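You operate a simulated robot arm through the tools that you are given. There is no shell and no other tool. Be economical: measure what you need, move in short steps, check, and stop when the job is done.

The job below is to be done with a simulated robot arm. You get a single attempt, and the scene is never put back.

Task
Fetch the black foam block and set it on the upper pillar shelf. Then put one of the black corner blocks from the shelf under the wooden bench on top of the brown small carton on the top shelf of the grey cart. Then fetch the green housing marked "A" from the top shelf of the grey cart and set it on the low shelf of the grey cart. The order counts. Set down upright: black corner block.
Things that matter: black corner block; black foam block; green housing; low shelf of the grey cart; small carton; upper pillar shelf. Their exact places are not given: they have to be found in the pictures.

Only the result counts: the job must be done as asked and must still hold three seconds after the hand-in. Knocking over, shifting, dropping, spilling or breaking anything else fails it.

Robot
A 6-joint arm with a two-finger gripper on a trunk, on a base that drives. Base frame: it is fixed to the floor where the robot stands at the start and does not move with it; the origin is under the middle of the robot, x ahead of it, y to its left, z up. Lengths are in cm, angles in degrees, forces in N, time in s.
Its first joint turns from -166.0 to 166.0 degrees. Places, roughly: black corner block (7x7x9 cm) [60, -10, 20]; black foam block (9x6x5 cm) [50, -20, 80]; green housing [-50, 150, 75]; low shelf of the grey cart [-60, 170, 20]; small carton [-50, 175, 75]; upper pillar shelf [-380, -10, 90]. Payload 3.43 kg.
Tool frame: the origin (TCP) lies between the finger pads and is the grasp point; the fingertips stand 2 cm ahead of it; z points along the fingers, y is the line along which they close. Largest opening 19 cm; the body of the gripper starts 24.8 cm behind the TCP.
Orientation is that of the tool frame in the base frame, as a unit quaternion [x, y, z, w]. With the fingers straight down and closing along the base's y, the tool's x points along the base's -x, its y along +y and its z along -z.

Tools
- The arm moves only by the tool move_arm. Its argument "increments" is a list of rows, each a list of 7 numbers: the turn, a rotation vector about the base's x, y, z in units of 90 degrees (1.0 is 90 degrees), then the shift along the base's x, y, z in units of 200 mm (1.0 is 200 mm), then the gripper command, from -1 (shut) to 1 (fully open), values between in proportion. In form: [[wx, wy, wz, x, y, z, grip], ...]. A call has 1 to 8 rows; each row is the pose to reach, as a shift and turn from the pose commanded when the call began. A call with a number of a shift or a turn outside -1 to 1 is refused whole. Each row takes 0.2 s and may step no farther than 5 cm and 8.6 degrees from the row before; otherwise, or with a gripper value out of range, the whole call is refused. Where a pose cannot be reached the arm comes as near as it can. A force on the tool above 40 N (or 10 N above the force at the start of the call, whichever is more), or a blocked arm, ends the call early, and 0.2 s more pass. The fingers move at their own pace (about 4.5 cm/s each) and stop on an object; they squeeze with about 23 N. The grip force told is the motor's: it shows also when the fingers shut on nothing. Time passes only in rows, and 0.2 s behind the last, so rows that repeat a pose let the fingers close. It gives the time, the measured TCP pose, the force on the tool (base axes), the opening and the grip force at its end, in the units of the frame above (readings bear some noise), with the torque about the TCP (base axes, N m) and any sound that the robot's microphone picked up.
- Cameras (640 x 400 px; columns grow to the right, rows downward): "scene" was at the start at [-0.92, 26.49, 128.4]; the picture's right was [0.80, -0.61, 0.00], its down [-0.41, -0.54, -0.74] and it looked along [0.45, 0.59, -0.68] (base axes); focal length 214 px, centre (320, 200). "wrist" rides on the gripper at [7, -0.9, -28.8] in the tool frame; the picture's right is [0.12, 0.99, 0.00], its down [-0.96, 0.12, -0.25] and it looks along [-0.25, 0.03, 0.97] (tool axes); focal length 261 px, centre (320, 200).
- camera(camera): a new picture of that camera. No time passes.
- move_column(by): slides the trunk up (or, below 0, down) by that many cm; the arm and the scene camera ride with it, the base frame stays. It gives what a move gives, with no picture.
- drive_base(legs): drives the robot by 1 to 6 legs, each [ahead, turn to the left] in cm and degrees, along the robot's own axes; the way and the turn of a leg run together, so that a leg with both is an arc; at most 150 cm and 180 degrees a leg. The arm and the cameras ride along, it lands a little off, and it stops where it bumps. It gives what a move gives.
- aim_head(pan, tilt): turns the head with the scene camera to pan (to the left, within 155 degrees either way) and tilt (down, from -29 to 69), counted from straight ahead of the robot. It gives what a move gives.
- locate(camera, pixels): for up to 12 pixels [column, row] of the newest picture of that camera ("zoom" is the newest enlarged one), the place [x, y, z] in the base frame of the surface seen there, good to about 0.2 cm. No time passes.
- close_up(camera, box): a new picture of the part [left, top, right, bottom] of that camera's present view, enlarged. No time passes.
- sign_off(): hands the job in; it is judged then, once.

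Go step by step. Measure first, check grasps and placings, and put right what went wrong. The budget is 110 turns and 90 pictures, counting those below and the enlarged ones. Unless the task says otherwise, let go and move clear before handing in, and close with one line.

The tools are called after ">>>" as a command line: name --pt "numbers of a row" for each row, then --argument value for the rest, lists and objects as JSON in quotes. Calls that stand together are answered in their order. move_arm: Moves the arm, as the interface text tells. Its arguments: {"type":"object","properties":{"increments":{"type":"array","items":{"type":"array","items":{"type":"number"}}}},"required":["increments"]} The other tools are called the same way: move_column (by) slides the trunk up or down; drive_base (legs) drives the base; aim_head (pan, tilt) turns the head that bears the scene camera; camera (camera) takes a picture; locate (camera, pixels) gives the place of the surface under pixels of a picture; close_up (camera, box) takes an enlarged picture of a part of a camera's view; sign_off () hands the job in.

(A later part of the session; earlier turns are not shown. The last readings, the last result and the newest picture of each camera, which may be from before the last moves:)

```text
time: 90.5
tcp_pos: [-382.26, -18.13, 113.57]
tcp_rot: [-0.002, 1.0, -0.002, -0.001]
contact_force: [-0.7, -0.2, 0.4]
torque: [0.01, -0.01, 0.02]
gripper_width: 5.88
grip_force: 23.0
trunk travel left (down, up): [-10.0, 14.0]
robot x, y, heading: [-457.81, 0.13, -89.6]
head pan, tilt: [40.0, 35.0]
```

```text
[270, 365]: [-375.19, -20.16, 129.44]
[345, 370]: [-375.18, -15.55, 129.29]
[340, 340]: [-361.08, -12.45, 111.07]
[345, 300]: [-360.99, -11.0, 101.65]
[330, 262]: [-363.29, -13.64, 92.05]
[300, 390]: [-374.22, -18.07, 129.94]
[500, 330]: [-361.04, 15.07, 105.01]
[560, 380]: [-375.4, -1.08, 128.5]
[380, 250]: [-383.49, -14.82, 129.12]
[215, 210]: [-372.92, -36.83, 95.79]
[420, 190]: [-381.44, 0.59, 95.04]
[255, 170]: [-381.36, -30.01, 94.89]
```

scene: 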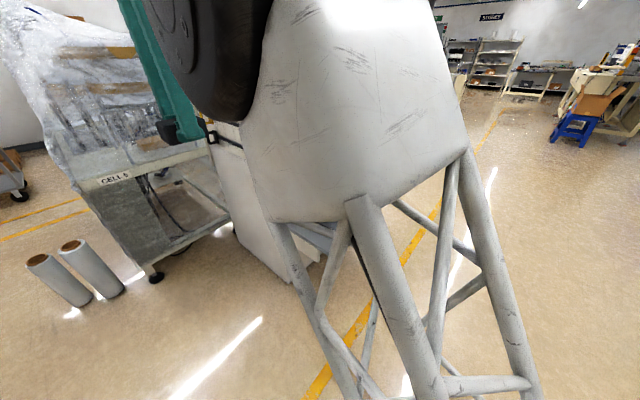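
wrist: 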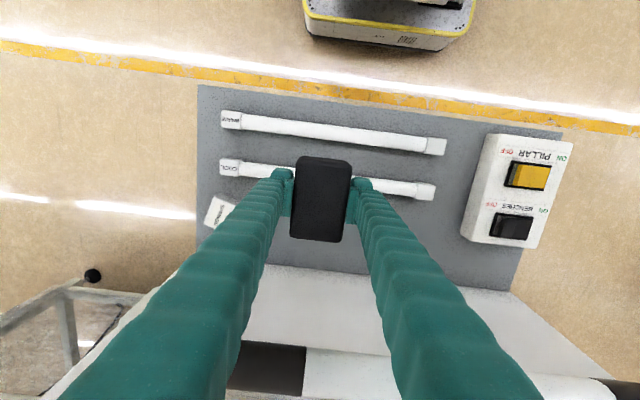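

A fixture along the pillar at x>-376, z≈127–131 lies above the strip, and the gripper body would meet it. I drive past the shelf to look at it from the far side.

>>> drive_base --legs '[[65, 0]]'

>>> aim_head --pan 135 --tilt 15

>>> camera --camera "scene"

```text
time: 94.1
tcp_pos: [-382.45, -85.29, 113.66]
tcp_rot: [0.005, 1.0, -0.003, 0.0]
contact_force: [0.8, 0.9, -0.4]
torque: [0.02, -0.01, 0.01]
gripper_width: 5.88
grip_force: 22.8
trunk travel left (down, up): [-10.0, 14.0]
robot x, y, heading: [-457.69, -65.96, -90.4]
head pan, tilt: [40.0, 35.0]
```

```text
time: 95.8
tcp_pos: [-382.52, -85.28, 113.46]
tcp_rot: [0.005, 1.0, -0.003, -0.001]
contact_force: [0.4, 0.5, -0.9]
torque: [-0.04, -0.01, -0.03]
gripper_width: 5.89
grip_force: 23.4
trunk travel left (down, up): [-10.0, 14.0]
robot x, y, heading: [-457.76, -65.13, -90.5]
head pan, tilt: [135.0, 15.0]
```

```text
57 pictures are left
```

scene: 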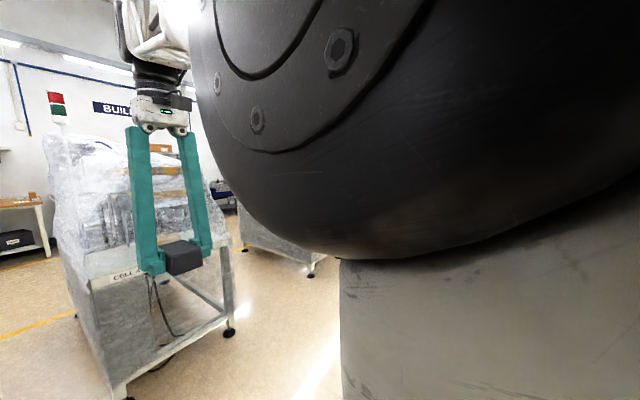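

The shoulder blocks the head again. I turn the base right 90° so the arm points away and look back at the shelf over the right side.

>>> drive_base --legs '[[0, -90]]'

>>> aim_head --pan -133 --tilt 15

>>> camera --camera "scene"

```text
time: 100.2
tcp_pos: [-475.6, -141.49, 113.43]
tcp_rot: [0.702, 0.712, 0.0, -0.003]
contact_force: [0.4, 0.2, 0.5]
torque: [0.03, -0.05, 0.02]
gripper_width: 5.89
grip_force: 23.4
trunk travel left (down, up): [-10.0, 14.0]
robot x, y, heading: [-457.69, -65.22, -179.1]
head pan, tilt: [135.0, 15.0]
```

```text
time: 103.9
tcp_pos: [-475.54, -141.26, 113.5]
tcp_rot: [0.702, 0.712, -0.001, -0.004]
contact_force: [0.0, 1.6, -1.2]
torque: [0.01, 0.02, 0.0]
gripper_width: 5.89
grip_force: 23.6
trunk travel left (down, up): [-10.0, 14.0]
robot x, y, heading: [-457.54, -65.7, -178.9]
head pan, tilt: [-133.0, 15.0]
```

```text
56 pictures are left
```

scene: 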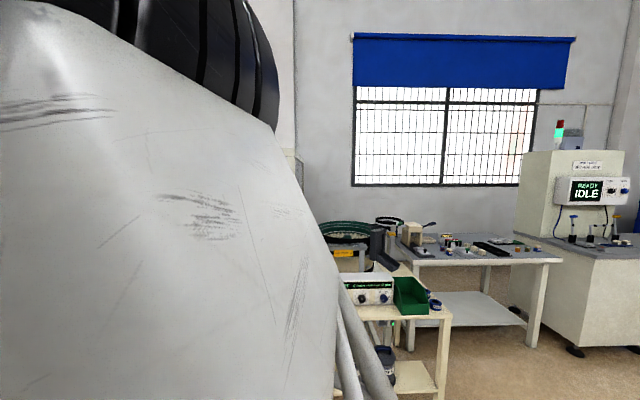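

The head stopped near pan -5. I re-issue the aim to see if it goes on.

>>> aim_head --pan -140 --tilt 5

>>> camera --camera "scene"

```text
time: 104.6
tcp_pos: [-475.62, -141.51, 113.51]
tcp_rot: [0.702, 0.712, 0.0, -0.003]
contact_force: [-0.2, -0.3, 0.0]
torque: [0.0, 0.03, 0.0]
gripper_width: 5.87
grip_force: 22.8
trunk travel left (down, up): [-10.0, 14.0]
robot x, y, heading: [-457.89, -65.76, -179.2]
head pan, tilt: [-140.0, 5.0]
```

```text
55 pictures are left
```

scene: 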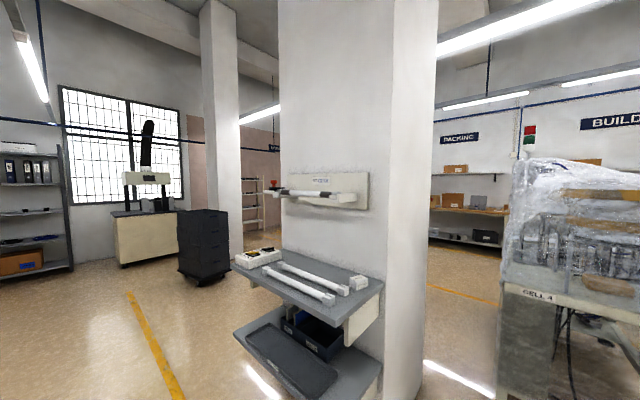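

Now the shelf is visible: a white/dark bar hangs on the pillar above it. I zoom in.

>>> close_up --camera "scene" --box '[220, 160, 420, 285]'

>>> locate --camera "zoom" --pixels '[[160, 100], [250, 110], [340, 110], [410, 125], [410, 140], [220, 125], [440, 140], [150, 108], [330, 125], [520, 395], [440, 370], [420, 330]]'

```text
3.20 times, centred on (320, 222) of scene
```

zoom: 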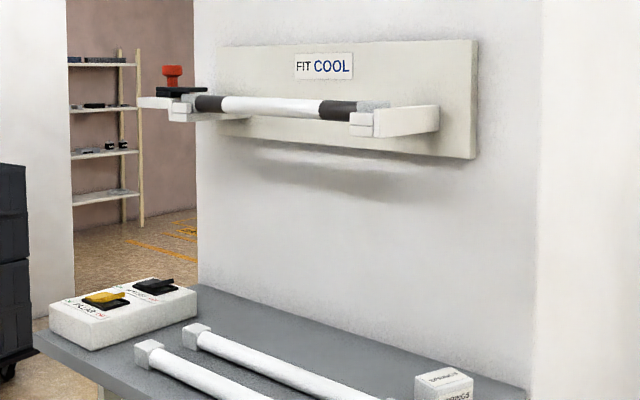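

```text
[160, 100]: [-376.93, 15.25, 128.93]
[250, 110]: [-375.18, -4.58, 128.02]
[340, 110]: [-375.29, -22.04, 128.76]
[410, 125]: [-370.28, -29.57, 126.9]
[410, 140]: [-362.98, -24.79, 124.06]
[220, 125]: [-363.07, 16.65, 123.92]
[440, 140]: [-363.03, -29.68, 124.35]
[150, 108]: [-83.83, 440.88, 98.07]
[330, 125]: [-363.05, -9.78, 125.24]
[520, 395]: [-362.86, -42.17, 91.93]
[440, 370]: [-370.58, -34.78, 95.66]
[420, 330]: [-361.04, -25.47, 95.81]
```

The fixture is a lamp tube (front x≈-375.5, bottom z≈126). I will place with the tool tilted ~20° so it stays outside the lamp. Turn back left and reverse along the shelf.

>>> drive_base --legs '[[0, 89.5], [-71, 0]]'

>>> camera --camera "wrist"

```text
time: 112.8
tcp_pos: [-385.32, -7.62, 113.39]
tcp_rot: [-0.021, 1.0, -0.003, -0.002]
contact_force: [0.4, -0.4, -0.4]
torque: [0.02, 0.0, 0.02]
gripper_width: 5.89
grip_force: 23.1
trunk travel left (down, up): [-10.0, 14.0]
robot x, y, heading: [-461.7, 7.66, -87.2]
head pan, tilt: [-140.0, 5.0]
```

```text
53 pictures are left
```

wrist: 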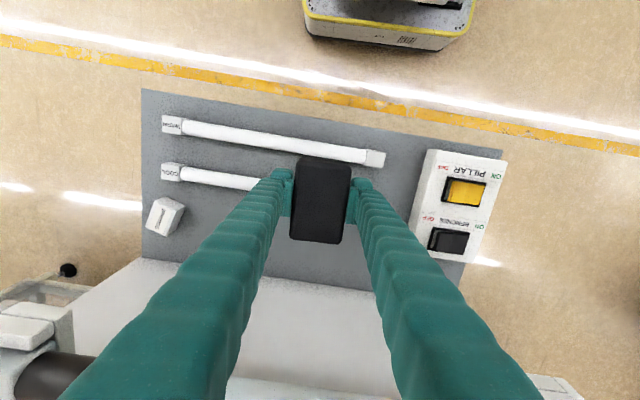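

Now I tilt the tool 20° about y (fingers leaning towards the pillar) and come to a pre-insert pose at about (-392,-12,103.4).

>>> move_arm --pt "0 -0.07 -0.01 -0.17 0 0 -1" --pt "0 -0.15 -0.02 -0.335 -0.1 0 -1" --pt "0 -0.222 -0.027 -0.335 -0.22 0 -1" --pt "0 -0.222 -0.027 -0.335 -0.22 -0.24 -1" --pt "0 -0.222 -0.027 -0.335 -0.22 -0.48 -1" --pt "0 -0.222 -0.027 -0.335 -0.22 -0.5 -1"

>>> camera --camera "wrist"

```text
time: 114.2
tcp_pos: [-392.17, -12.11, 103.46]
tcp_rot: [0.001, 0.985, -0.007, 0.172]
contact_force: [0.8, -0.5, -0.4]
torque: [0.01, 0.0, 0.02]
gripper_width: 5.87
grip_force: 23.7
trunk travel left (down, up): [-10.0, 14.0]
robot x, y, heading: [-461.75, 7.98, -87.3]
head pan, tilt: [-140.0, 5.0]
```

```text
52 pictures are left
```

wrist: 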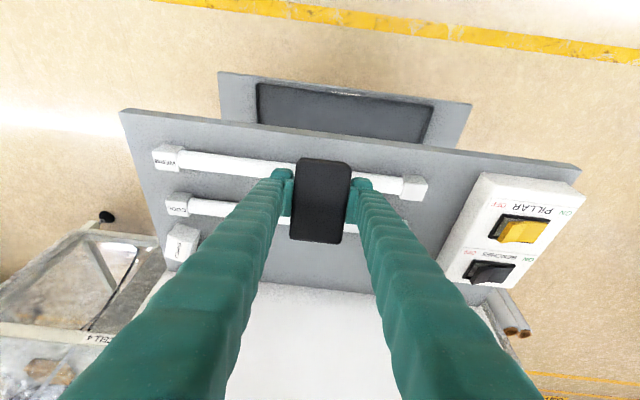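

Tilt is right. I move in 19.5 cm under the lamp at z≈101.5, then check.

>>> move_arm --pt "0 0 0 0.24 0 -0.08 -1" --pt "0 0 0 0.48 0 -0.08 -1" --pt "0 0 0 0.72 0 -0.08 -1" --pt "0 0 0 0.96 0 -0.08 -1" --pt "0 0 0 0.99 0 -0.08 -1"

>>> camera --camera "wrist"

```text
refused: row 1 steps farther than a row can; nothing moved
```

```text
51 pictures are left
```

wrist: 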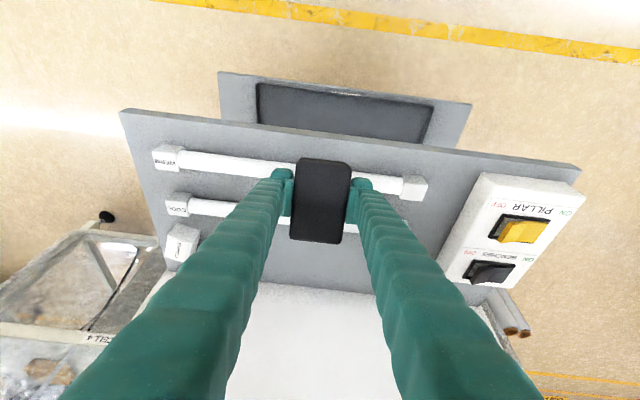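

Refused for step size; I redo it with slightly smaller steps.

>>> move_arm --pt "0 0 0 0.2 0 -0.08 -1" --pt "0 0 0 0.42 0 -0.08 -1" --pt "0 0 0 0.64 0 -0.08 -1" --pt "0 0 0 0.84 0 -0.08 -1" --pt "0 0 0 0.98 0 -0.08 -1"

>>> camera --camera "wrist"

```text
time: 115.3
tcp_pos: [-372.62, -11.82, 101.89]
tcp_rot: [0.002, 0.985, -0.007, 0.172]
contact_force: [0.1, -0.9, -0.2]
torque: [-0.01, -0.05, 0.0]
gripper_width: 5.86
grip_force: 22.9
trunk travel left (down, up): [-10.0, 14.0]
robot x, y, heading: [-461.73, 7.85, -87.4]
head pan, tilt: [-140.0, 5.0]
```

```text
50 pictures are left
```

wrist: 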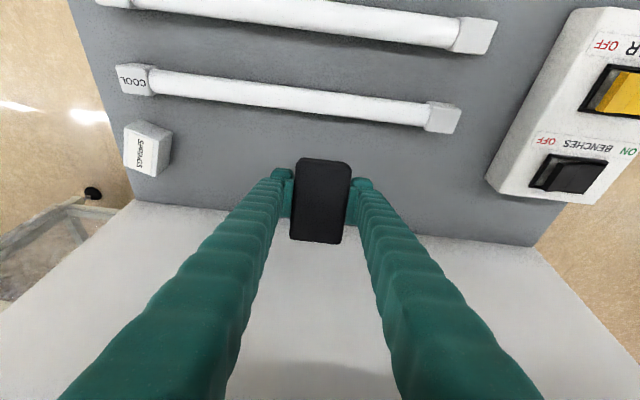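

Clear of bars and lamp. I lower to just above contact, then ease down.

>>> move_arm --pt "0 0 0 0 0 -0.13 -1" --pt "0 0 0 0 0 -0.25 -1" --pt "0 0 0 0 0 -0.27 -1" --pt "0 0 0 0 0 -0.285 -1" --pt "0 0 0 0 0 -0.29 -1"

```text
time: 116.5
tcp_pos: [-372.5, -12.07, 95.88]
tcp_rot: [0.0, 0.985, -0.006, 0.172]
contact_force: [-0.1, -0.7, -1.4]
torque: [0.05, -0.02, 0.03]
gripper_width: 5.89
grip_force: 22.7
trunk travel left (down, up): [-10.0, 14.0]
robot x, y, heading: [-461.67, 7.77, -87.4]
head pan, tilt: [-140.0, 5.0]
```

Near contact. I ease down a little more.

>>> move_arm --pt "0 0 0 0 0 -0.02 -1" --pt "0 0 0 0 0 -0.04 -1" --pt "0 0 0 0 0 -0.05 -1"

>>> camera --camera "wrist"

```text
time: 117.5
tcp_pos: [-372.35, -12.29, 95.46]
tcp_rot: [0.0, 0.984, -0.007, 0.176]
contact_force: [-5.0, 1.0, 14.9]
torque: [0.27, 0.65, -0.01]
gripper_width: 5.9
grip_force: 22.5
trunk travel left (down, up): [-10.0, 14.0]
robot x, y, heading: [-462.04, 7.61, -87.2]
head pan, tilt: [-140.0, 5.0]
stopped in row 3: the force on the tool passed its limit at 41 N (the readings are from after the stop); the commanded pose is now the measured one
```

```text
49 pictures are left
```

wrist: 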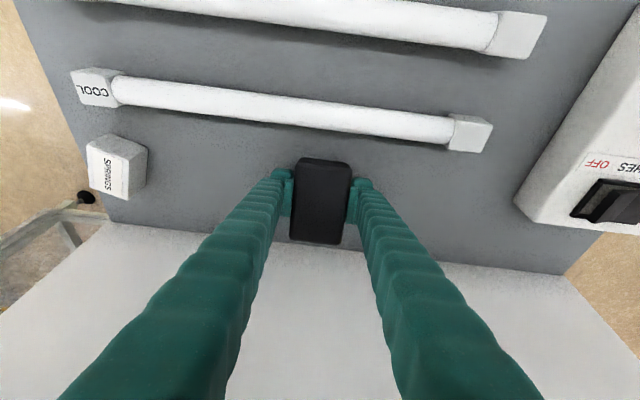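

Contact is firm (15 N). I release gradually, hold pose, then look.

>>> move_arm --pt "0 0 0 0 0 0.01 -0.36" --pt "0 0 0 0 0 0.01 -0.33" --pt "0 0 0 0 0 0.01 -0.28" --pt "0 0 0 0 0 0.01 -0.2" --pt "0 0 0 0 0 0.01 -0.1"

>>> camera --camera "wrist"

```text
time: 118.7
tcp_pos: [-372.37, -12.01, 95.39]
tcp_rot: [0.0, 0.985, -0.007, 0.174]
contact_force: [0.9, 0.8, -0.5]
torque: [0.01, 0.0, 0.02]
gripper_width: 8.55
grip_force: 0.0
trunk travel left (down, up): [-10.0, 14.0]
robot x, y, heading: [-461.42, 7.49, -87.4]
head pan, tilt: [-140.0, 5.0]
```

```text
48 pictures are left
```

wrist: 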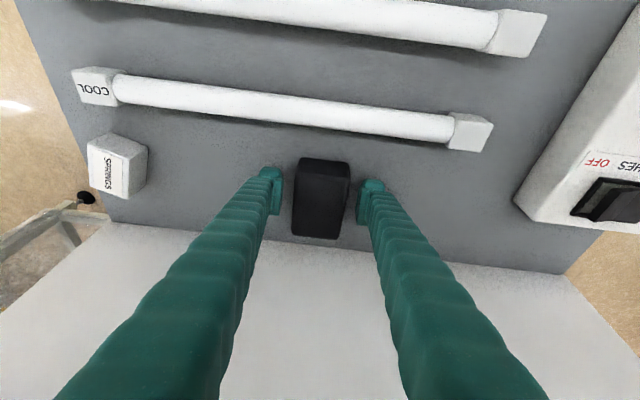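

The block lies flat on the shelf. I back out along the tool axis, then away from the pillar, and level the tool.

>>> move_arm --pt "0 0 0 -0.08 0 0.22 -0.1" --pt "0 0 0 -0.28 0 0.32 -0.1" --pt "0 0 0 -0.5 0 0.32 0" --pt "0 0 0 -0.74 0 0.32 0" --pt "0 0 0 -0.97 0 0.32 0" --pt "0 0.07 0 -0.97 0 0.54 0" --pt "0 0.15 0 -0.97 0 0.76 0" --pt "0 0.222 0 -0.97 0 0.9 0"

>>> camera --camera "wrist"

```text
time: 120.5
tcp_pos: [-391.84, -11.97, 113.7]
tcp_rot: [-0.002, 1.0, -0.008, 0.001]
contact_force: [-1.0, 0.8, 1.3]
torque: [-0.02, -0.21, 0.0]
gripper_width: 9.51
grip_force: 0.1
trunk travel left (down, up): [-10.0, 14.0]
robot x, y, heading: [-461.68, 7.74, -87.4]
head pan, tilt: [-140.0, 5.0]
```

```text
47 pictures are left
```

wrist: 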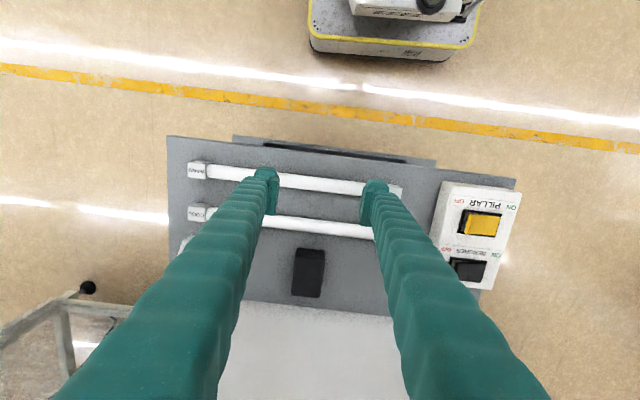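

Foam block set on the upper shelf, all else in place. I drive back the way I came: reverse north, turn left, then forward through the passage.

>>> drive_base --legs '[[0, -2.6], [-80, 0], [-76, 0], [0, 90]]'

```text
time: 132.9
tcp_pos: [-440.03, 233.65, 113.63]
tcp_rot: [-0.69, 0.724, -0.004, 0.006]
contact_force: [0.7, -0.3, 0.4]
torque: [0.0, -0.02, -0.03]
gripper_width: 9.5
grip_force: 0.1
trunk travel left (down, up): [-10.0, 14.0]
robot x, y, heading: [-463.32, 164.66, 0.1]
head pan, tilt: [-140.0, 5.0]
```

Good pose (-463,165, heading 0). Forward through the passage.

>>> drive_base --legs '[[112, 0], [111, 0], [0, -18]]'

```text
time: 144.8
tcp_pos: [-198.68, 220.73, 113.57]
tcp_rot: [-0.56, 0.829, -0.005, 0.006]
contact_force: [-0.4, 1.2, 0.1]
torque: [0.01, 0.04, 0.02]
gripper_width: 9.49
grip_force: 0.1
trunk travel left (down, up): [-10.0, 14.0]
robot x, y, heading: [-243.22, 163.34, -19.3]
head pan, tilt: [-140.0, 5.0]
```

Now forward 108, turn right 28, and diagonal back to the bench.

>>> drive_base --legs '[[108, 0], [0, -28]]'

```text
time: 151.8
tcp_pos: [-73.38, 153.26, 113.6]
tcp_rot: [-0.331, 0.943, -0.006, 0.004]
contact_force: [-0.3, 0.4, -0.1]
torque: [0.0, 0.04, -0.01]
gripper_width: 9.49
grip_force: 0.1
trunk travel left (down, up): [-10.0, 14.0]
robot x, y, heading: [-140.39, 125.36, -48.7]
head pan, tilt: [-140.0, 5.0]
```

The gripper is over the cart; I take a wrist picture to survey its top shelf.

>>> camera --camera "wrist"

```text
46 pictures are left
```

wrist: 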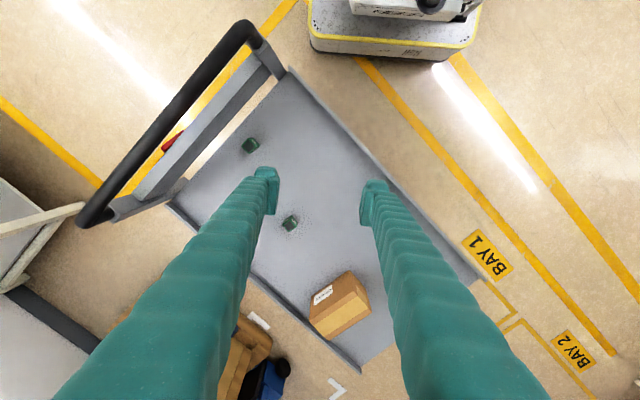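

>>> close_up --camera "wrist" --box '[200, 110, 400, 235]'

>>> locate --camera "wrist" --pixels '[[251, 145], [290, 222], [330, 298], [350, 310], [325, 295], [348, 273], [368, 300], [328, 336], [312, 318], [300, 150], [290, 68], [190, 185]]'

```text
3.20 times, centred on (300, 172) of wrist
```

zoom: 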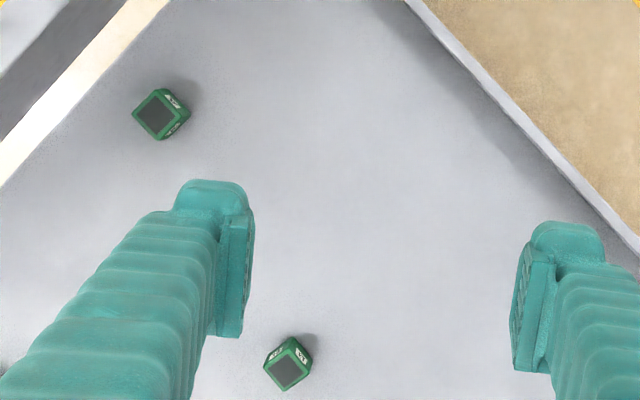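

```text
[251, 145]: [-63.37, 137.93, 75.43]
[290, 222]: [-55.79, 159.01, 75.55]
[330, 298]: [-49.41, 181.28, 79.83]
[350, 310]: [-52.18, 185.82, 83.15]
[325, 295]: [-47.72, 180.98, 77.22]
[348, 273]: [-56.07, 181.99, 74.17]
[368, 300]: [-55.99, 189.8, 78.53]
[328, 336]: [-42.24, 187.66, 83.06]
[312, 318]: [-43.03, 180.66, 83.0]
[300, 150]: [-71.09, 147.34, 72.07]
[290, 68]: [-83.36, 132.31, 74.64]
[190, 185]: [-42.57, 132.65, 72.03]
```

Two green housings at (-63.4,137.9) and (-55.8,159); carton top z 83. I zoom to read their labels now.

>>> close_up --camera "wrist" --box '[236, 131, 268, 151]'

>>> close_up --camera "wrist" --box '[276, 212, 308, 232]'

>>> drive_base --legs '[[75, 0], [75, 0], [0, -40]]'

```text
16.00 times, centred on (252, 141) of wrist
```

zoom: 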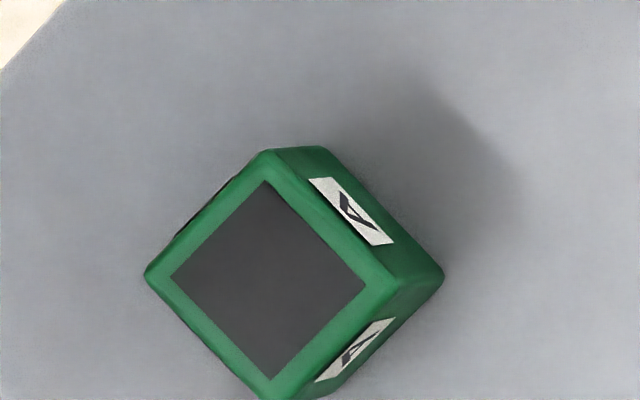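

```text
16.00 times, centred on (292, 222) of wrist
```

zoom: 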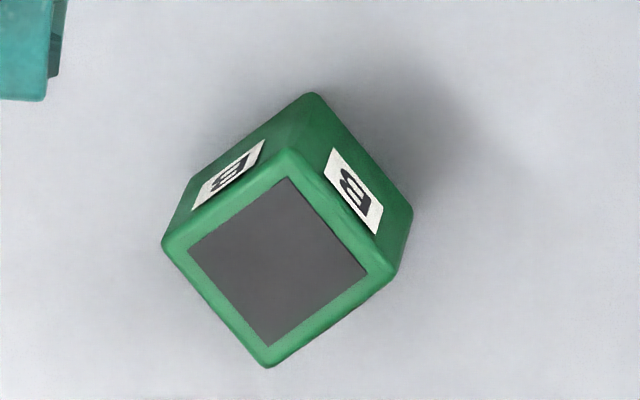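

```text
time: 161.5
tcp_pos: [30.92, -5.0, 113.56]
tcp_rot: [-0.012, 1.0, -0.007, 0.002]
contact_force: [0.0, 0.7, 0.4]
torque: [0.0, 0.01, 0.03]
gripper_width: 9.51
grip_force: 0.1
trunk travel left (down, up): [-10.0, 14.0]
robot x, y, heading: [-39.3, 13.44, -86.2]
head pan, tilt: [-140.0, 5.0]
```

"A" is the housing at (-63.4,137.9). Now for the corner block at y≈4: I shift y to 4.2 and tilt the tool 45° so it points under the bench.

>>> move_arm --pt "0 -0.083 -0.005 0 0.1 -0.1 0.1" --pt "0 -0.167 -0.01 0 0.2 -0.2 0.1" --pt "0 -0.25 -0.014 0 0.3 -0.35 0.1" --pt "0 -0.333 -0.014 0 0.4 -0.5 0.1" --pt "0 -0.417 -0.014 0 0.46 -0.7 0.1" --pt "0 -0.5 -0.014 0 0.46 -0.85 0.1" --pt "0 -0.5 -0.014 0 0.46 -1 0.1"

>>> camera --camera "wrist"

```text
time: 163.1
tcp_pos: [30.67, 3.93, 93.75]
tcp_rot: [0.003, 0.923, -0.011, 0.384]
contact_force: [-0.3, 0.5, 0.7]
torque: [0.03, -0.02, 0.02]
gripper_width: 10.46
grip_force: 0.1
trunk travel left (down, up): [-10.0, 14.0]
robot x, y, heading: [-39.57, 13.36, -86.2]
head pan, tilt: [-140.0, 5.0]
```

```text
42 pictures are left
```

wrist: 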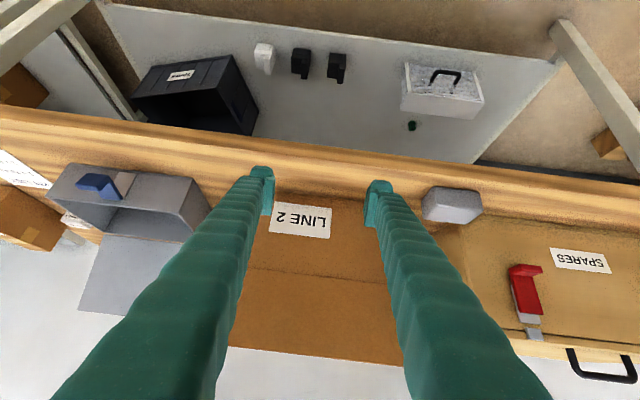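

Both black blocks are in view at (337,67) and (301,63). I descend in front of the bench edge.

>>> move_arm --pt "0 0 0 0 0 -0.25 0.1" --pt "0 0 0 0 0 -0.5 0.1" --pt "0 0 0 0 0 -0.75 0.1" --pt "0 0 0 0 0 -1 0.1"

>>> move_arm --pt "0 0 0 0 0 -0.25 0.1" --pt "0 0 0 0 0 -0.5 0.1" --pt "0 0 0 0 0 -0.75 0.1" --pt "0 0 0 0 0 -1 0.1"

>>> camera --camera "wrist"

```text
time: 164.1
tcp_pos: [30.8, 4.19, 73.61]
tcp_rot: [0.004, 0.923, -0.011, 0.384]
contact_force: [-0.5, 0.2, 1.1]
torque: [-0.07, 0.01, -0.05]
gripper_width: 10.45
grip_force: 0.1
out of reach, approached as far as the arm can: row 3
trunk travel left (down, up): [-10.0, 14.0]
robot x, y, heading: [-39.65, 13.22, -86.1]
head pan, tilt: [-140.0, 5.0]
```

```text
time: 165.1
tcp_pos: [36.26, 3.76, 54.92]
tcp_rot: [0.002, 0.925, -0.01, 0.379]
contact_force: [-1.2, -0.4, 0.8]
torque: [0.01, -0.07, 0.0]
gripper_width: 10.46
grip_force: 0.0
out of reach, approached as far as the arm can: row 2, 3, 4
trunk travel left (down, up): [-10.0, 14.0]
robot x, y, heading: [-39.64, 13.51, -86.0]
head pan, tilt: [-140.0, 5.0]
```

```text
41 pictures are left
```

wrist: 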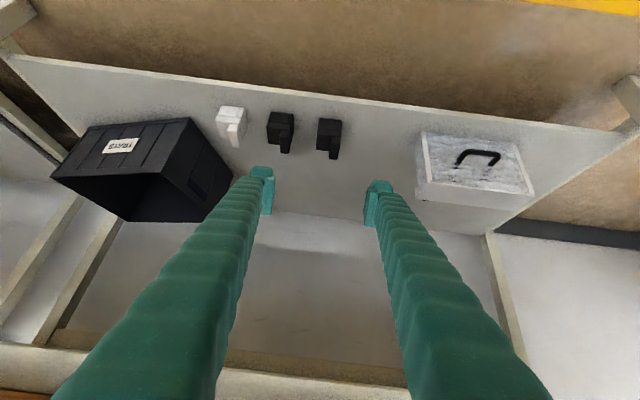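

Near-in reach limits the descent; the TCP is at (36.3,3.8,54.9), already below the bench top. I lower the trunk 10 cm to gain low reach.

>>> move_column --by -10

```text
time: 166.4
tcp_pos: [36.22, 3.77, 44.82]
tcp_rot: [0.002, 0.926, -0.01, 0.378]
contact_force: [0.1, 0.0, -0.1]
torque: [-0.04, 0.01, 0.03]
gripper_width: 10.45
grip_force: 0.1
trunk travel left (down, up): [0.0, 24.0]
robot x, y, heading: [-39.84, 13.11, -86.3]
head pan, tilt: [-140.0, 5.0]
```

Now a diagonal move in under the bench.

>>> move_arm --pt "0 0 0 0.17 0.02 -0.12 0.1" --pt "0 0 0 0.34 0.02 -0.26 0.1" --pt "0 0 0 0.51 0.02 -0.42 0.1" --pt "0 0 0 0.68 0.02 -0.58 0.1" --pt "0 0 0 0.8 0.02 -0.75 0.1"

>>> camera --camera "wrist"

```text
time: 167.6
tcp_pos: [52.44, 4.29, 29.85]
tcp_rot: [0.003, 0.925, -0.011, 0.379]
contact_force: [-0.4, 0.4, 1.4]
torque: [-0.02, 0.18, 0.02]
gripper_width: 10.47
grip_force: 0.0
trunk travel left (down, up): [0.0, 24.0]
robot x, y, heading: [-39.55, 13.3, -85.9]
head pan, tilt: [-140.0, 5.0]
```

```text
40 pictures are left
```

wrist: 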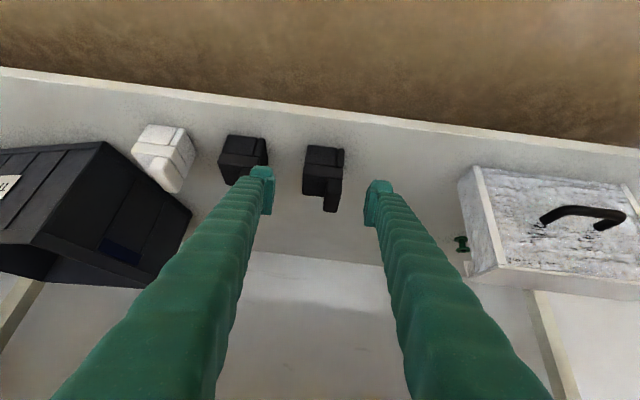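

The target block shows at (323,172) between the fingers. I zoom and measure it.

>>> close_up --camera "wrist" --box '[200, 120, 400, 245]'

>>> locate --camera "zoom" --pixels '[[340, 90], [440, 95], [455, 160], [350, 190], [335, 230], [455, 230], [405, 285], [430, 290], [370, 140], [440, 200], [330, 160], [400, 240]]'

```text
3.20 times, centred on (300, 182) of wrist
```

zoom: 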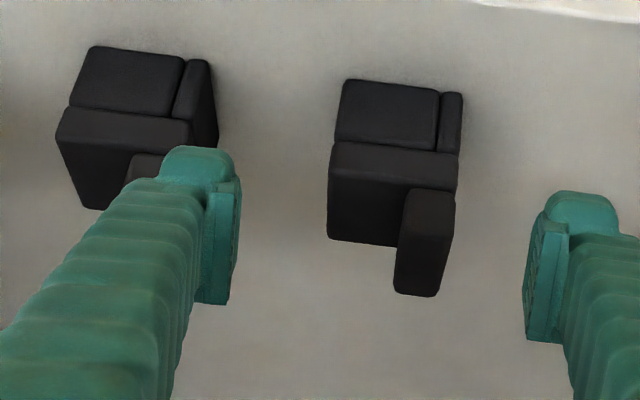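

```text
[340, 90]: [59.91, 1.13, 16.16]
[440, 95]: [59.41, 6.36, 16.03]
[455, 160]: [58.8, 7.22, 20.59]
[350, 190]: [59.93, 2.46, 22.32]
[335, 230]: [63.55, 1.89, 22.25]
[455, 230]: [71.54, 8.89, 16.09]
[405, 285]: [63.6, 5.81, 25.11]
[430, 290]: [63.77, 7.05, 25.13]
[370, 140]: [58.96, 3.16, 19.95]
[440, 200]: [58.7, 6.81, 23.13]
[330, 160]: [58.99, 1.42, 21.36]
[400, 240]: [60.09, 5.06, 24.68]
```

Block centre is about (61.8,4.2), z 16–25. I advance along the tool axis to (61.8,4.2,20) and close.

>>> move_arm --pt "0 0 0 0.157 0 -0.16 0.1" --pt "0 0 0 0.314 -0.005 -0.33 0.1" --pt "0 0 0 0.465 -0.005 -0.485 0.1" --pt "0 0 0 0.465 -0.005 -0.485 0.1"

>>> camera --camera "wrist"

```text
time: 168.6
tcp_pos: [61.63, 4.17, 20.09]
tcp_rot: [0.001, 0.926, -0.01, 0.378]
contact_force: [0.1, 0.6, -0.1]
torque: [0.02, 0.04, 0.02]
gripper_width: 10.47
grip_force: 0.0
trunk travel left (down, up): [0.0, 24.0]
robot x, y, heading: [-39.55, 13.32, -86.2]
head pan, tilt: [-140.0, 5.0]
```

```text
38 pictures are left
```

wrist: 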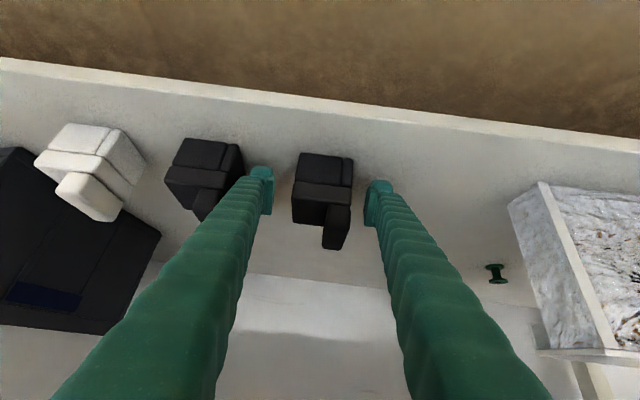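

The fingers straddle the block, clear of the neighbour. I close.

>>> move_arm --pt "0 0 0 0 0 0 -0.5" --pt "0 0 0 0 0 0 -1" --pt "0 0 0 0 0 0 -1" --pt "0 0 0 0 0 0 -1" --pt "0 0 0 0 0 0 -1"

>>> move_arm --pt "0 0 0 0 0 0.05 -1" --pt "0 0 0 -0.05 0 0.15 -1" --pt "0 0 0 -0.2 0 0.33 -1" --pt "0 0 0 -0.37 0 0.5 -1"

>>> camera --camera "wrist"

```text
time: 169.8
tcp_pos: [61.66, 4.29, 20.1]
tcp_rot: [0.002, 0.926, -0.011, 0.378]
contact_force: [-0.9, 0.8, 1.3]
torque: [0.05, -0.02, -0.01]
gripper_width: 6.21
grip_force: 22.8
trunk travel left (down, up): [0.0, 24.0]
robot x, y, heading: [-39.29, 13.36, -85.8]
head pan, tilt: [-140.0, 5.0]
```

```text
time: 170.8
tcp_pos: [54.1, 4.34, 29.98]
tcp_rot: [0.003, 0.926, -0.011, 0.377]
contact_force: [0.1, -0.5, -1.4]
torque: [0.01, -0.2, -0.01]
gripper_width: 6.2
grip_force: 22.9
trunk travel left (down, up): [0.0, 24.0]
robot x, y, heading: [-39.47, 13.51, -85.9]
head pan, tilt: [-140.0, 5.0]
```

```text
37 pictures are left
```

wrist: 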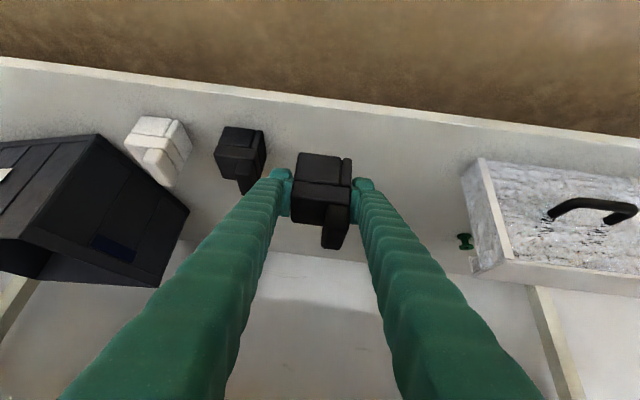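

Block held at 6.2 cm. I withdraw along the same diagonal, then up near the bench edge.

>>> move_arm --pt "0 0 0 -0.16 0 0.15 -1" --pt "0 0 0 -0.32 0 0.3 -1" --pt "0 0 0 -0.48 0 0.45 -1" --pt "0 0 0 -0.64 0 0.6 -1" --pt "0 0 0 -0.8 0 0.75 -1"

>>> move_arm --pt "0 0 0 -0.1 0 0.2 -1" --pt "0 0 0 -0.2 0 0.4 -1" --pt "0 0 0 -0.3 0 0.6 -1" --pt "0 0 0 -0.4 0 0.8 -1"

```text
time: 172.0
tcp_pos: [38.26, 3.89, 45.34]
tcp_rot: [0.002, 0.926, -0.011, 0.377]
contact_force: [0.2, 0.2, -0.5]
torque: [-0.01, -0.06, 0.03]
gripper_width: 6.21
grip_force: 23.2
trunk travel left (down, up): [0.0, 24.0]
robot x, y, heading: [-39.89, 13.05, -86.0]
head pan, tilt: [-140.0, 5.0]
```

```text
time: 173.0
tcp_pos: [30.4, 4.6, 60.76]
tcp_rot: [0.002, 0.926, -0.01, 0.377]
contact_force: [0.9, -0.3, -0.5]
torque: [-0.03, -0.07, 0.03]
gripper_width: 6.2
grip_force: 23.2
trunk travel left (down, up): [0.0, 24.0]
robot x, y, heading: [-39.62, 13.02, -85.9]
head pan, tilt: [-140.0, 5.0]
```

Now raise the trunk 24 cm and the arm to travel height.

>>> move_column --by 24

>>> move_arm --pt "0 0 0 0 0 0.24 -1" --pt "0 0 0 0 0 0.48 -1" --pt "0 0 0 0 0 0.72 -1" --pt "0 0 0 0 0 0.96 -1"

>>> move_arm --pt "0 0 0 0 0 0.2 -1" --pt "0 0 0 0 0 0.4 -1"

>>> drive_base --legs '[[0, 38.5], [-75, 0], [-76, 0]]'

```text
time: 175.5
tcp_pos: [30.38, 4.54, 84.8]
tcp_rot: [0.003, 0.926, -0.01, 0.378]
contact_force: [-0.8, 0.7, -0.6]
torque: [0.01, 0.0, 0.02]
gripper_width: 6.2
grip_force: 23.5
trunk travel left (down, up): [-24.0, 0.0]
robot x, y, heading: [-39.34, 13.14, -86.2]
head pan, tilt: [-140.0, 5.0]
```

```text
time: 176.5
tcp_pos: [30.45, 4.62, 103.74]
tcp_rot: [0.002, 0.926, -0.01, 0.378]
contact_force: [0.4, 0.1, -1.2]
torque: [-0.02, 0.06, 0.03]
gripper_width: 6.17
grip_force: 23.1
trunk travel left (down, up): [-24.0, 0.0]
robot x, y, heading: [-39.37, 13.08, -86.0]
head pan, tilt: [-140.0, 5.0]
```

```text
time: 177.1
tcp_pos: [30.62, 4.63, 111.85]
tcp_rot: [0.002, 0.926, -0.011, 0.377]
contact_force: [0.5, 1.2, -0.6]
torque: [0.02, 0.02, 0.02]
gripper_width: 6.21
grip_force: 22.8
trunk travel left (down, up): [-24.0, 0.0]
robot x, y, heading: [-39.36, 13.26, -86.2]
head pan, tilt: [-140.0, 5.0]
```

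```text
time: 186.8
tcp_pos: [-80.46, 161.29, 111.87]
tcp_rot: [-0.296, 0.877, 0.112, 0.361]
contact_force: [0.0, 0.6, -0.1]
torque: [0.02, -0.02, 0.02]
gripper_width: 6.19
grip_force: 22.8
trunk travel left (down, up): [-24.0, 0.0]
robot x, y, heading: [-141.15, 125.21, -48.4]
head pan, tilt: [-140.0, 5.0]
```

At (-141,125). Turn to heading -90 and reverse north beside the cart, then look with the wrist camera.

>>> drive_base --legs '[[0, -41.6], [-68, 0]]'

>>> camera --camera "wrist"

```text
time: 188.6
tcp_pos: [-70.73, 131.05, 111.79]
tcp_rot: [-0.091, 0.921, 0.028, 0.377]
contact_force: [0.3, 0.9, 0.0]
torque: [-0.02, -0.04, 0.02]
gripper_width: 6.2
grip_force: 22.5
trunk travel left (down, up): [-24.0, 0.0]
robot x, y, heading: [-141.14, 125.14, -74.5]
head pan, tilt: [-140.0, 5.0]
stopped in leg 1: the robot was blocked; the commanded pose is now the measured one
```

```text
36 pictures are left
```

wrist: 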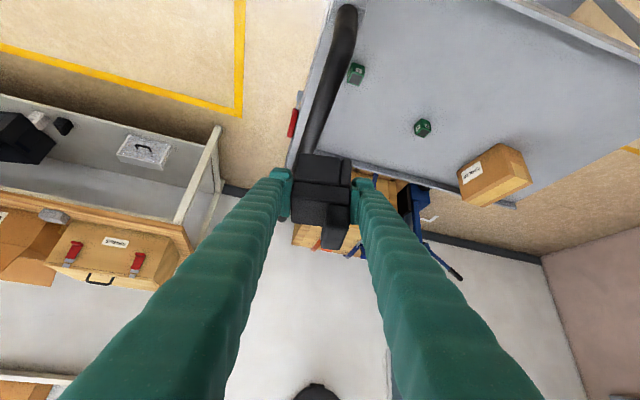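

The base touched near the machine's corner while turning. I back off first, then finish the turn and reverse north.

>>> drive_base --legs '[[-16, 0], [0, -15.5]]'

>>> aim_head --pan -30 --tilt 45

>>> aim_head --pan -31 --tilt 45

>>> camera --camera "scene"

```text
time: 191.0
tcp_pos: [-76.07, 127.57, 111.83]
tcp_rot: [0.034, 0.925, -0.023, 0.377]
contact_force: [0.3, -0.5, 0.3]
torque: [0.03, -0.01, 0.04]
gripper_width: 6.18
grip_force: 23.5
trunk travel left (down, up): [-24.0, 0.0]
robot x, y, heading: [-145.26, 140.98, -89.9]
head pan, tilt: [-140.0, 5.0]
```

```text
time: 192.9
tcp_pos: [-76.06, 127.47, 111.9]
tcp_rot: [0.035, 0.925, -0.024, 0.378]
contact_force: [0.6, -0.4, -0.2]
torque: [0.01, 0.01, 0.0]
gripper_width: 6.19
grip_force: 23.0
trunk travel left (down, up): [-24.0, 0.0]
robot x, y, heading: [-145.2, 141.0, -90.0]
head pan, tilt: [-30.0, 45.0]
```

```text
time: 193.5
tcp_pos: [-76.05, 127.52, 111.96]
tcp_rot: [0.035, 0.925, -0.024, 0.377]
contact_force: [0.7, 0.4, -1.0]
torque: [0.02, -0.01, -0.01]
gripper_width: 6.17
grip_force: 23.0
trunk travel left (down, up): [-24.0, 0.0]
robot x, y, heading: [-145.21, 140.81, -90.0]
head pan, tilt: [-31.0, 45.0]
```

```text
35 pictures are left
```

scene: 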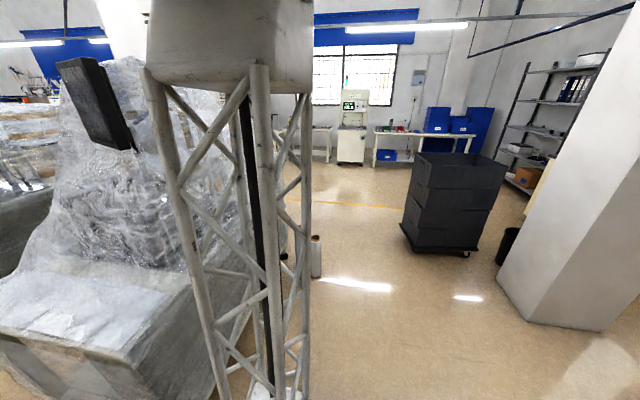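

Machine stands as before and the rolls too. I reverse 57 cm to bring the block level with the carton.

>>> drive_base --legs '[[-57, 0]]'

>>> camera --camera "wrist"

```text
time: 196.7
tcp_pos: [-76.3, 184.85, 111.89]
tcp_rot: [0.029, 0.925, -0.021, 0.379]
contact_force: [-0.1, -1.3, -0.6]
torque: [-0.01, 0.01, -0.02]
gripper_width: 6.18
grip_force: 22.6
trunk travel left (down, up): [-24.0, 0.0]
robot x, y, heading: [-145.94, 197.32, -89.4]
head pan, tilt: [-31.0, 45.0]
```

```text
34 pictures are left
```

wrist: 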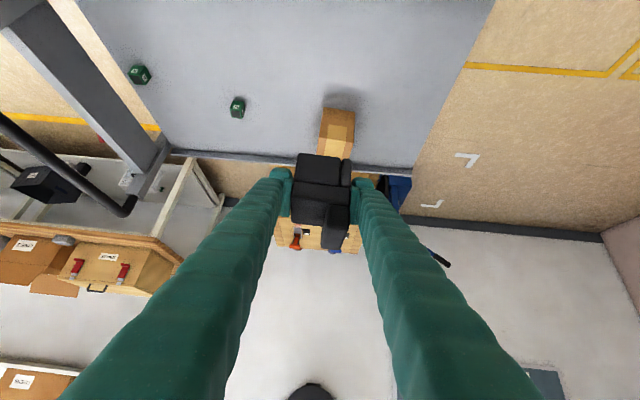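

The carton appears at (338,130), just beyond the held block. I zoom to measure its top.

>>> close_up --camera "wrist" --box '[288, 90, 384, 150]'

>>> locate --camera "zoom" --pixels '[[235, 125], [445, 145], [445, 235], [430, 330], [215, 270], [225, 235], [330, 235], [210, 400], [320, 330], [240, 305], [215, 330], [420, 390]]'

```text
6.67 times, centred on (336, 120) of wrist
```

zoom: 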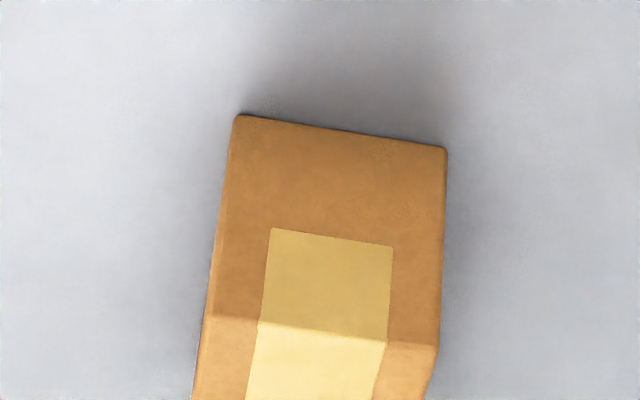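

```text
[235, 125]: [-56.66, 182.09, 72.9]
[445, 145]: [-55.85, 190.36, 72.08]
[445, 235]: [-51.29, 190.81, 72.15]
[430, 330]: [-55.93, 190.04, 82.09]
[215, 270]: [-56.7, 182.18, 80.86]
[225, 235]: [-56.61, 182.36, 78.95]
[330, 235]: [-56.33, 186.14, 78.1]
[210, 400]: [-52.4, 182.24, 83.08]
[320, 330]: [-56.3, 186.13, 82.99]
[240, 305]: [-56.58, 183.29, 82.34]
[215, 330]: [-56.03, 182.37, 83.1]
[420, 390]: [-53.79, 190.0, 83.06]
```

Carton: centre (-49.5,185.2), top 83.05, yaw about -5.5°, 14×8.3 cm. I move the block over it, first to z≈92.

>>> move_arm --pt "0 0 0 0.2 0 -0.1 -1" --pt "0 0 0 0.4 0 -0.2 -1" --pt "0 0 0 0.6 0.01 -0.3 -1" --pt "0 0 0 0.8 0.015 -0.4 -1" --pt "0 0 0 1 0.015 -0.5 -1"

>>> move_arm --pt "0 0 -0.012 0.16 0 -0.1 -1" --pt "0 0 -0.024 0.315 0 -0.25 -1" --pt "0 0 -0.024 0.315 0 -0.45 -1"

>>> camera --camera "wrist"

```text
time: 197.9
tcp_pos: [-56.22, 183.25, 101.99]
tcp_rot: [0.04, 0.924, -0.026, 0.378]
contact_force: [1.0, 0.6, -3.3]
torque: [-0.14, -0.26, -0.11]
gripper_width: 6.2
grip_force: 23.3
trunk travel left (down, up): [-24.0, 0.0]
robot x, y, heading: [-145.61, 197.83, -89.3]
head pan, tilt: [-31.0, 45.0]
```

```text
time: 198.9
tcp_pos: [-52.47, 179.65, 105.17]
tcp_rot: [0.075, 0.898, -0.041, 0.432]
contact_force: [0.1, 0.1, -0.7]
torque: [-0.04, 0.05, -0.05]
gripper_width: 6.16
grip_force: 23.1
trunk travel left (down, up): [-24.0, 0.0]
robot x, y, heading: [-145.84, 197.65, -89.2]
head pan, tilt: [-31.0, 45.0]
stopped in row 3: the arm was blocked; the commanded pose is now the measured one
```

```text
32 pictures are left
```

wrist: 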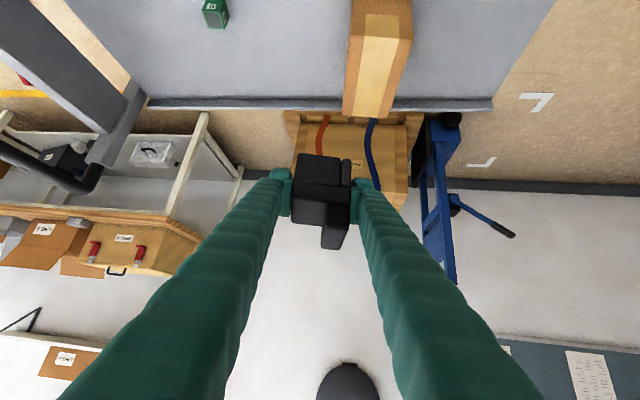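

The arm was blocked and drifted (y 179.7, tilt a bit off); probably the high trunk/elbow posture. I lower the trunk 10 cm (TCP to ~95) for a better posture.

>>> move_column --by -8

>>> move_arm --pt "0 0 0 -0.05 0.05 0.05 -1" --pt "0 0 0 -0.1 0.15 0.1 -1"

```text
time: 200.1
tcp_pos: [-52.44, 179.91, 96.86]
tcp_rot: [0.076, 0.898, -0.042, 0.431]
contact_force: [-0.6, -0.7, -0.6]
torque: [0.0, 0.04, -0.01]
gripper_width: 6.18
grip_force: 23.5
trunk travel left (down, up): [-16.0, 8.0]
robot x, y, heading: [-145.72, 197.33, -89.0]
head pan, tilt: [-31.0, 45.0]
```

```text
time: 200.9
tcp_pos: [-54.49, 180.56, 99.72]
tcp_rot: [0.086, 0.895, -0.045, 0.436]
contact_force: [0.4, -0.5, -0.2]
torque: [-0.04, 0.01, -0.08]
gripper_width: 6.16
grip_force: 23.1
trunk travel left (down, up): [-16.0, 8.0]
robot x, y, heading: [-145.41, 197.71, -89.4]
head pan, tilt: [-31.0, 45.0]
stopped in row 2: the arm was blocked; the commanded pose is now the measured one
```

Blocked again with no tool force, so a link touches something. I look with the scene camera.

>>> camera --camera "scene"

```text
31 pictures are left
```

scene: 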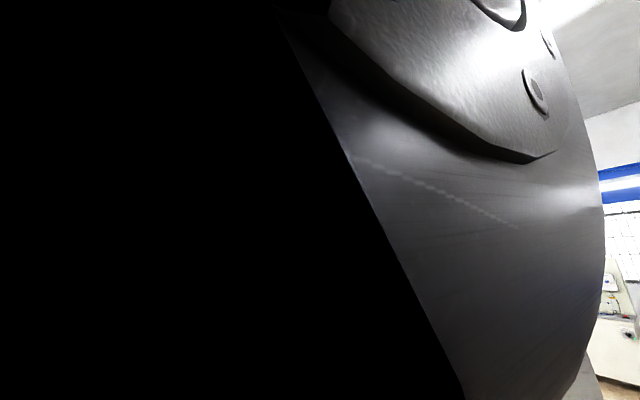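

The shoulder presses on the head. I turn the head away to pan -140 as before.

>>> aim_head --pan -140 --tilt 5

>>> aim_head --pan -141 --tilt 5

>>> camera --camera "scene"

```text
time: 202.8
tcp_pos: [-54.6, 181.16, 99.81]
tcp_rot: [0.084, 0.894, -0.045, 0.437]
contact_force: [0.4, -1.1, -0.4]
torque: [0.0, 0.02, -0.04]
gripper_width: 6.16
grip_force: 23.4
trunk travel left (down, up): [-16.0, 8.0]
robot x, y, heading: [-145.78, 197.3, -89.4]
head pan, tilt: [-140.0, 5.0]
```

```text
time: 203.4
tcp_pos: [-54.53, 181.13, 99.7]
tcp_rot: [0.083, 0.895, -0.044, 0.437]
contact_force: [0.5, -0.7, -0.5]
torque: [-0.02, -0.01, 0.01]
gripper_width: 6.19
grip_force: 23.2
trunk travel left (down, up): [-16.0, 8.0]
robot x, y, heading: [-145.66, 197.5, -89.3]
head pan, tilt: [-141.0, 5.0]
```

```text
30 pictures are left
```

scene: 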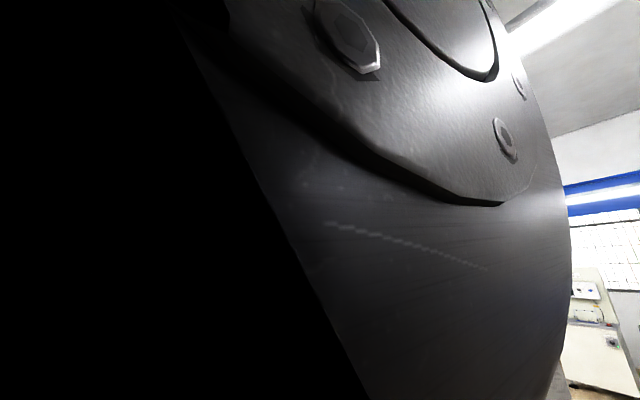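

The head is pinched beside the shoulder. I withdraw the arm toward its earlier free posture (back and up) and then turn the head away.

>>> move_arm --pt "0 0 0 -0.1 -0.05 0.1 -1" --pt "0 0 0 -0.25 -0.1 0.2 -1" --pt "0 0 0 -0.45 -0.1 0.25 -1" --pt "0 0 0 -0.65 -0.1 0.25 -1" --pt "0 0 0 -0.85 -0.1 0.25 -1"

>>> aim_head --pan -140 --tilt 5

>>> aim_head --pan -141 --tilt 5

>>> camera --camera "scene"

```text
time: 204.6
tcp_pos: [-71.36, 179.43, 104.08]
tcp_rot: [0.082, 0.897, -0.044, 0.433]
contact_force: [0.5, -0.3, -0.8]
torque: [-0.04, 0.01, -0.02]
gripper_width: 6.16
grip_force: 23.1
trunk travel left (down, up): [-16.0, 8.0]
robot x, y, heading: [-145.63, 197.69, -89.1]
head pan, tilt: [-141.0, 5.0]
```

```text
time: 205.2
tcp_pos: [-71.41, 179.44, 104.12]
tcp_rot: [0.082, 0.896, -0.044, 0.435]
contact_force: [-0.9, 0.7, -0.6]
torque: [0.02, 0.01, 0.03]
gripper_width: 6.21
grip_force: 23.6
trunk travel left (down, up): [-16.0, 8.0]
robot x, y, heading: [-145.5, 197.47, -89.5]
head pan, tilt: [-140.0, 5.0]
```

```text
time: 205.8
tcp_pos: [-71.39, 179.4, 104.26]
tcp_rot: [0.082, 0.896, -0.044, 0.433]
contact_force: [-0.2, 0.9, -1.1]
torque: [0.02, -0.02, 0.01]
gripper_width: 6.19
grip_force: 22.4
trunk travel left (down, up): [-16.0, 8.0]
robot x, y, heading: [-145.57, 197.41, -89.7]
head pan, tilt: [-141.0, 5.0]
```

```text
29 pictures are left
```

scene: 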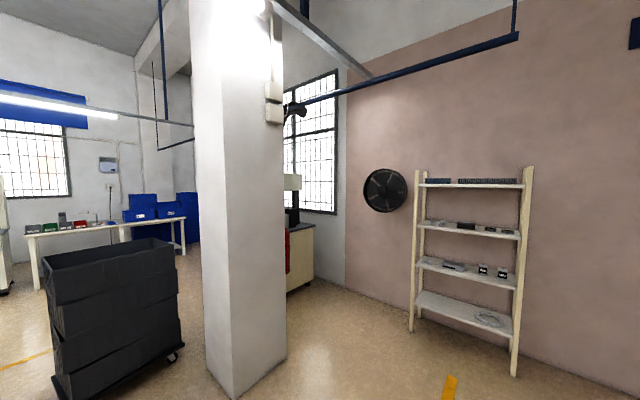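

Head is free again. The block's tilt changed by 7.3° and yaw by -4° from the wanted pose; I correct that here and then read the pose.

>>> move_arm --pt "0.006 0.04 0.022 0 0.1 0 -1" --pt "0.011 0.081 0.045 0 0.2 0 -1" --pt "0.011 0.081 0.045 0.0 0.28 0 -1" --pt "0.011 0.081 0.045 0.0 0.28 0 -1"

```text
time: 206.8
tcp_pos: [-71.4, 184.87, 104.3]
tcp_rot: [0.051, 0.925, -0.026, 0.376]
contact_force: [1.0, -0.1, -0.3]
torque: [0.0, 0.01, 0.02]
gripper_width: 6.17
grip_force: 23.0
trunk travel left (down, up): [-16.0, 8.0]
robot x, y, heading: [-145.66, 197.7, -89.7]
head pan, tilt: [-141.0, 5.0]
```

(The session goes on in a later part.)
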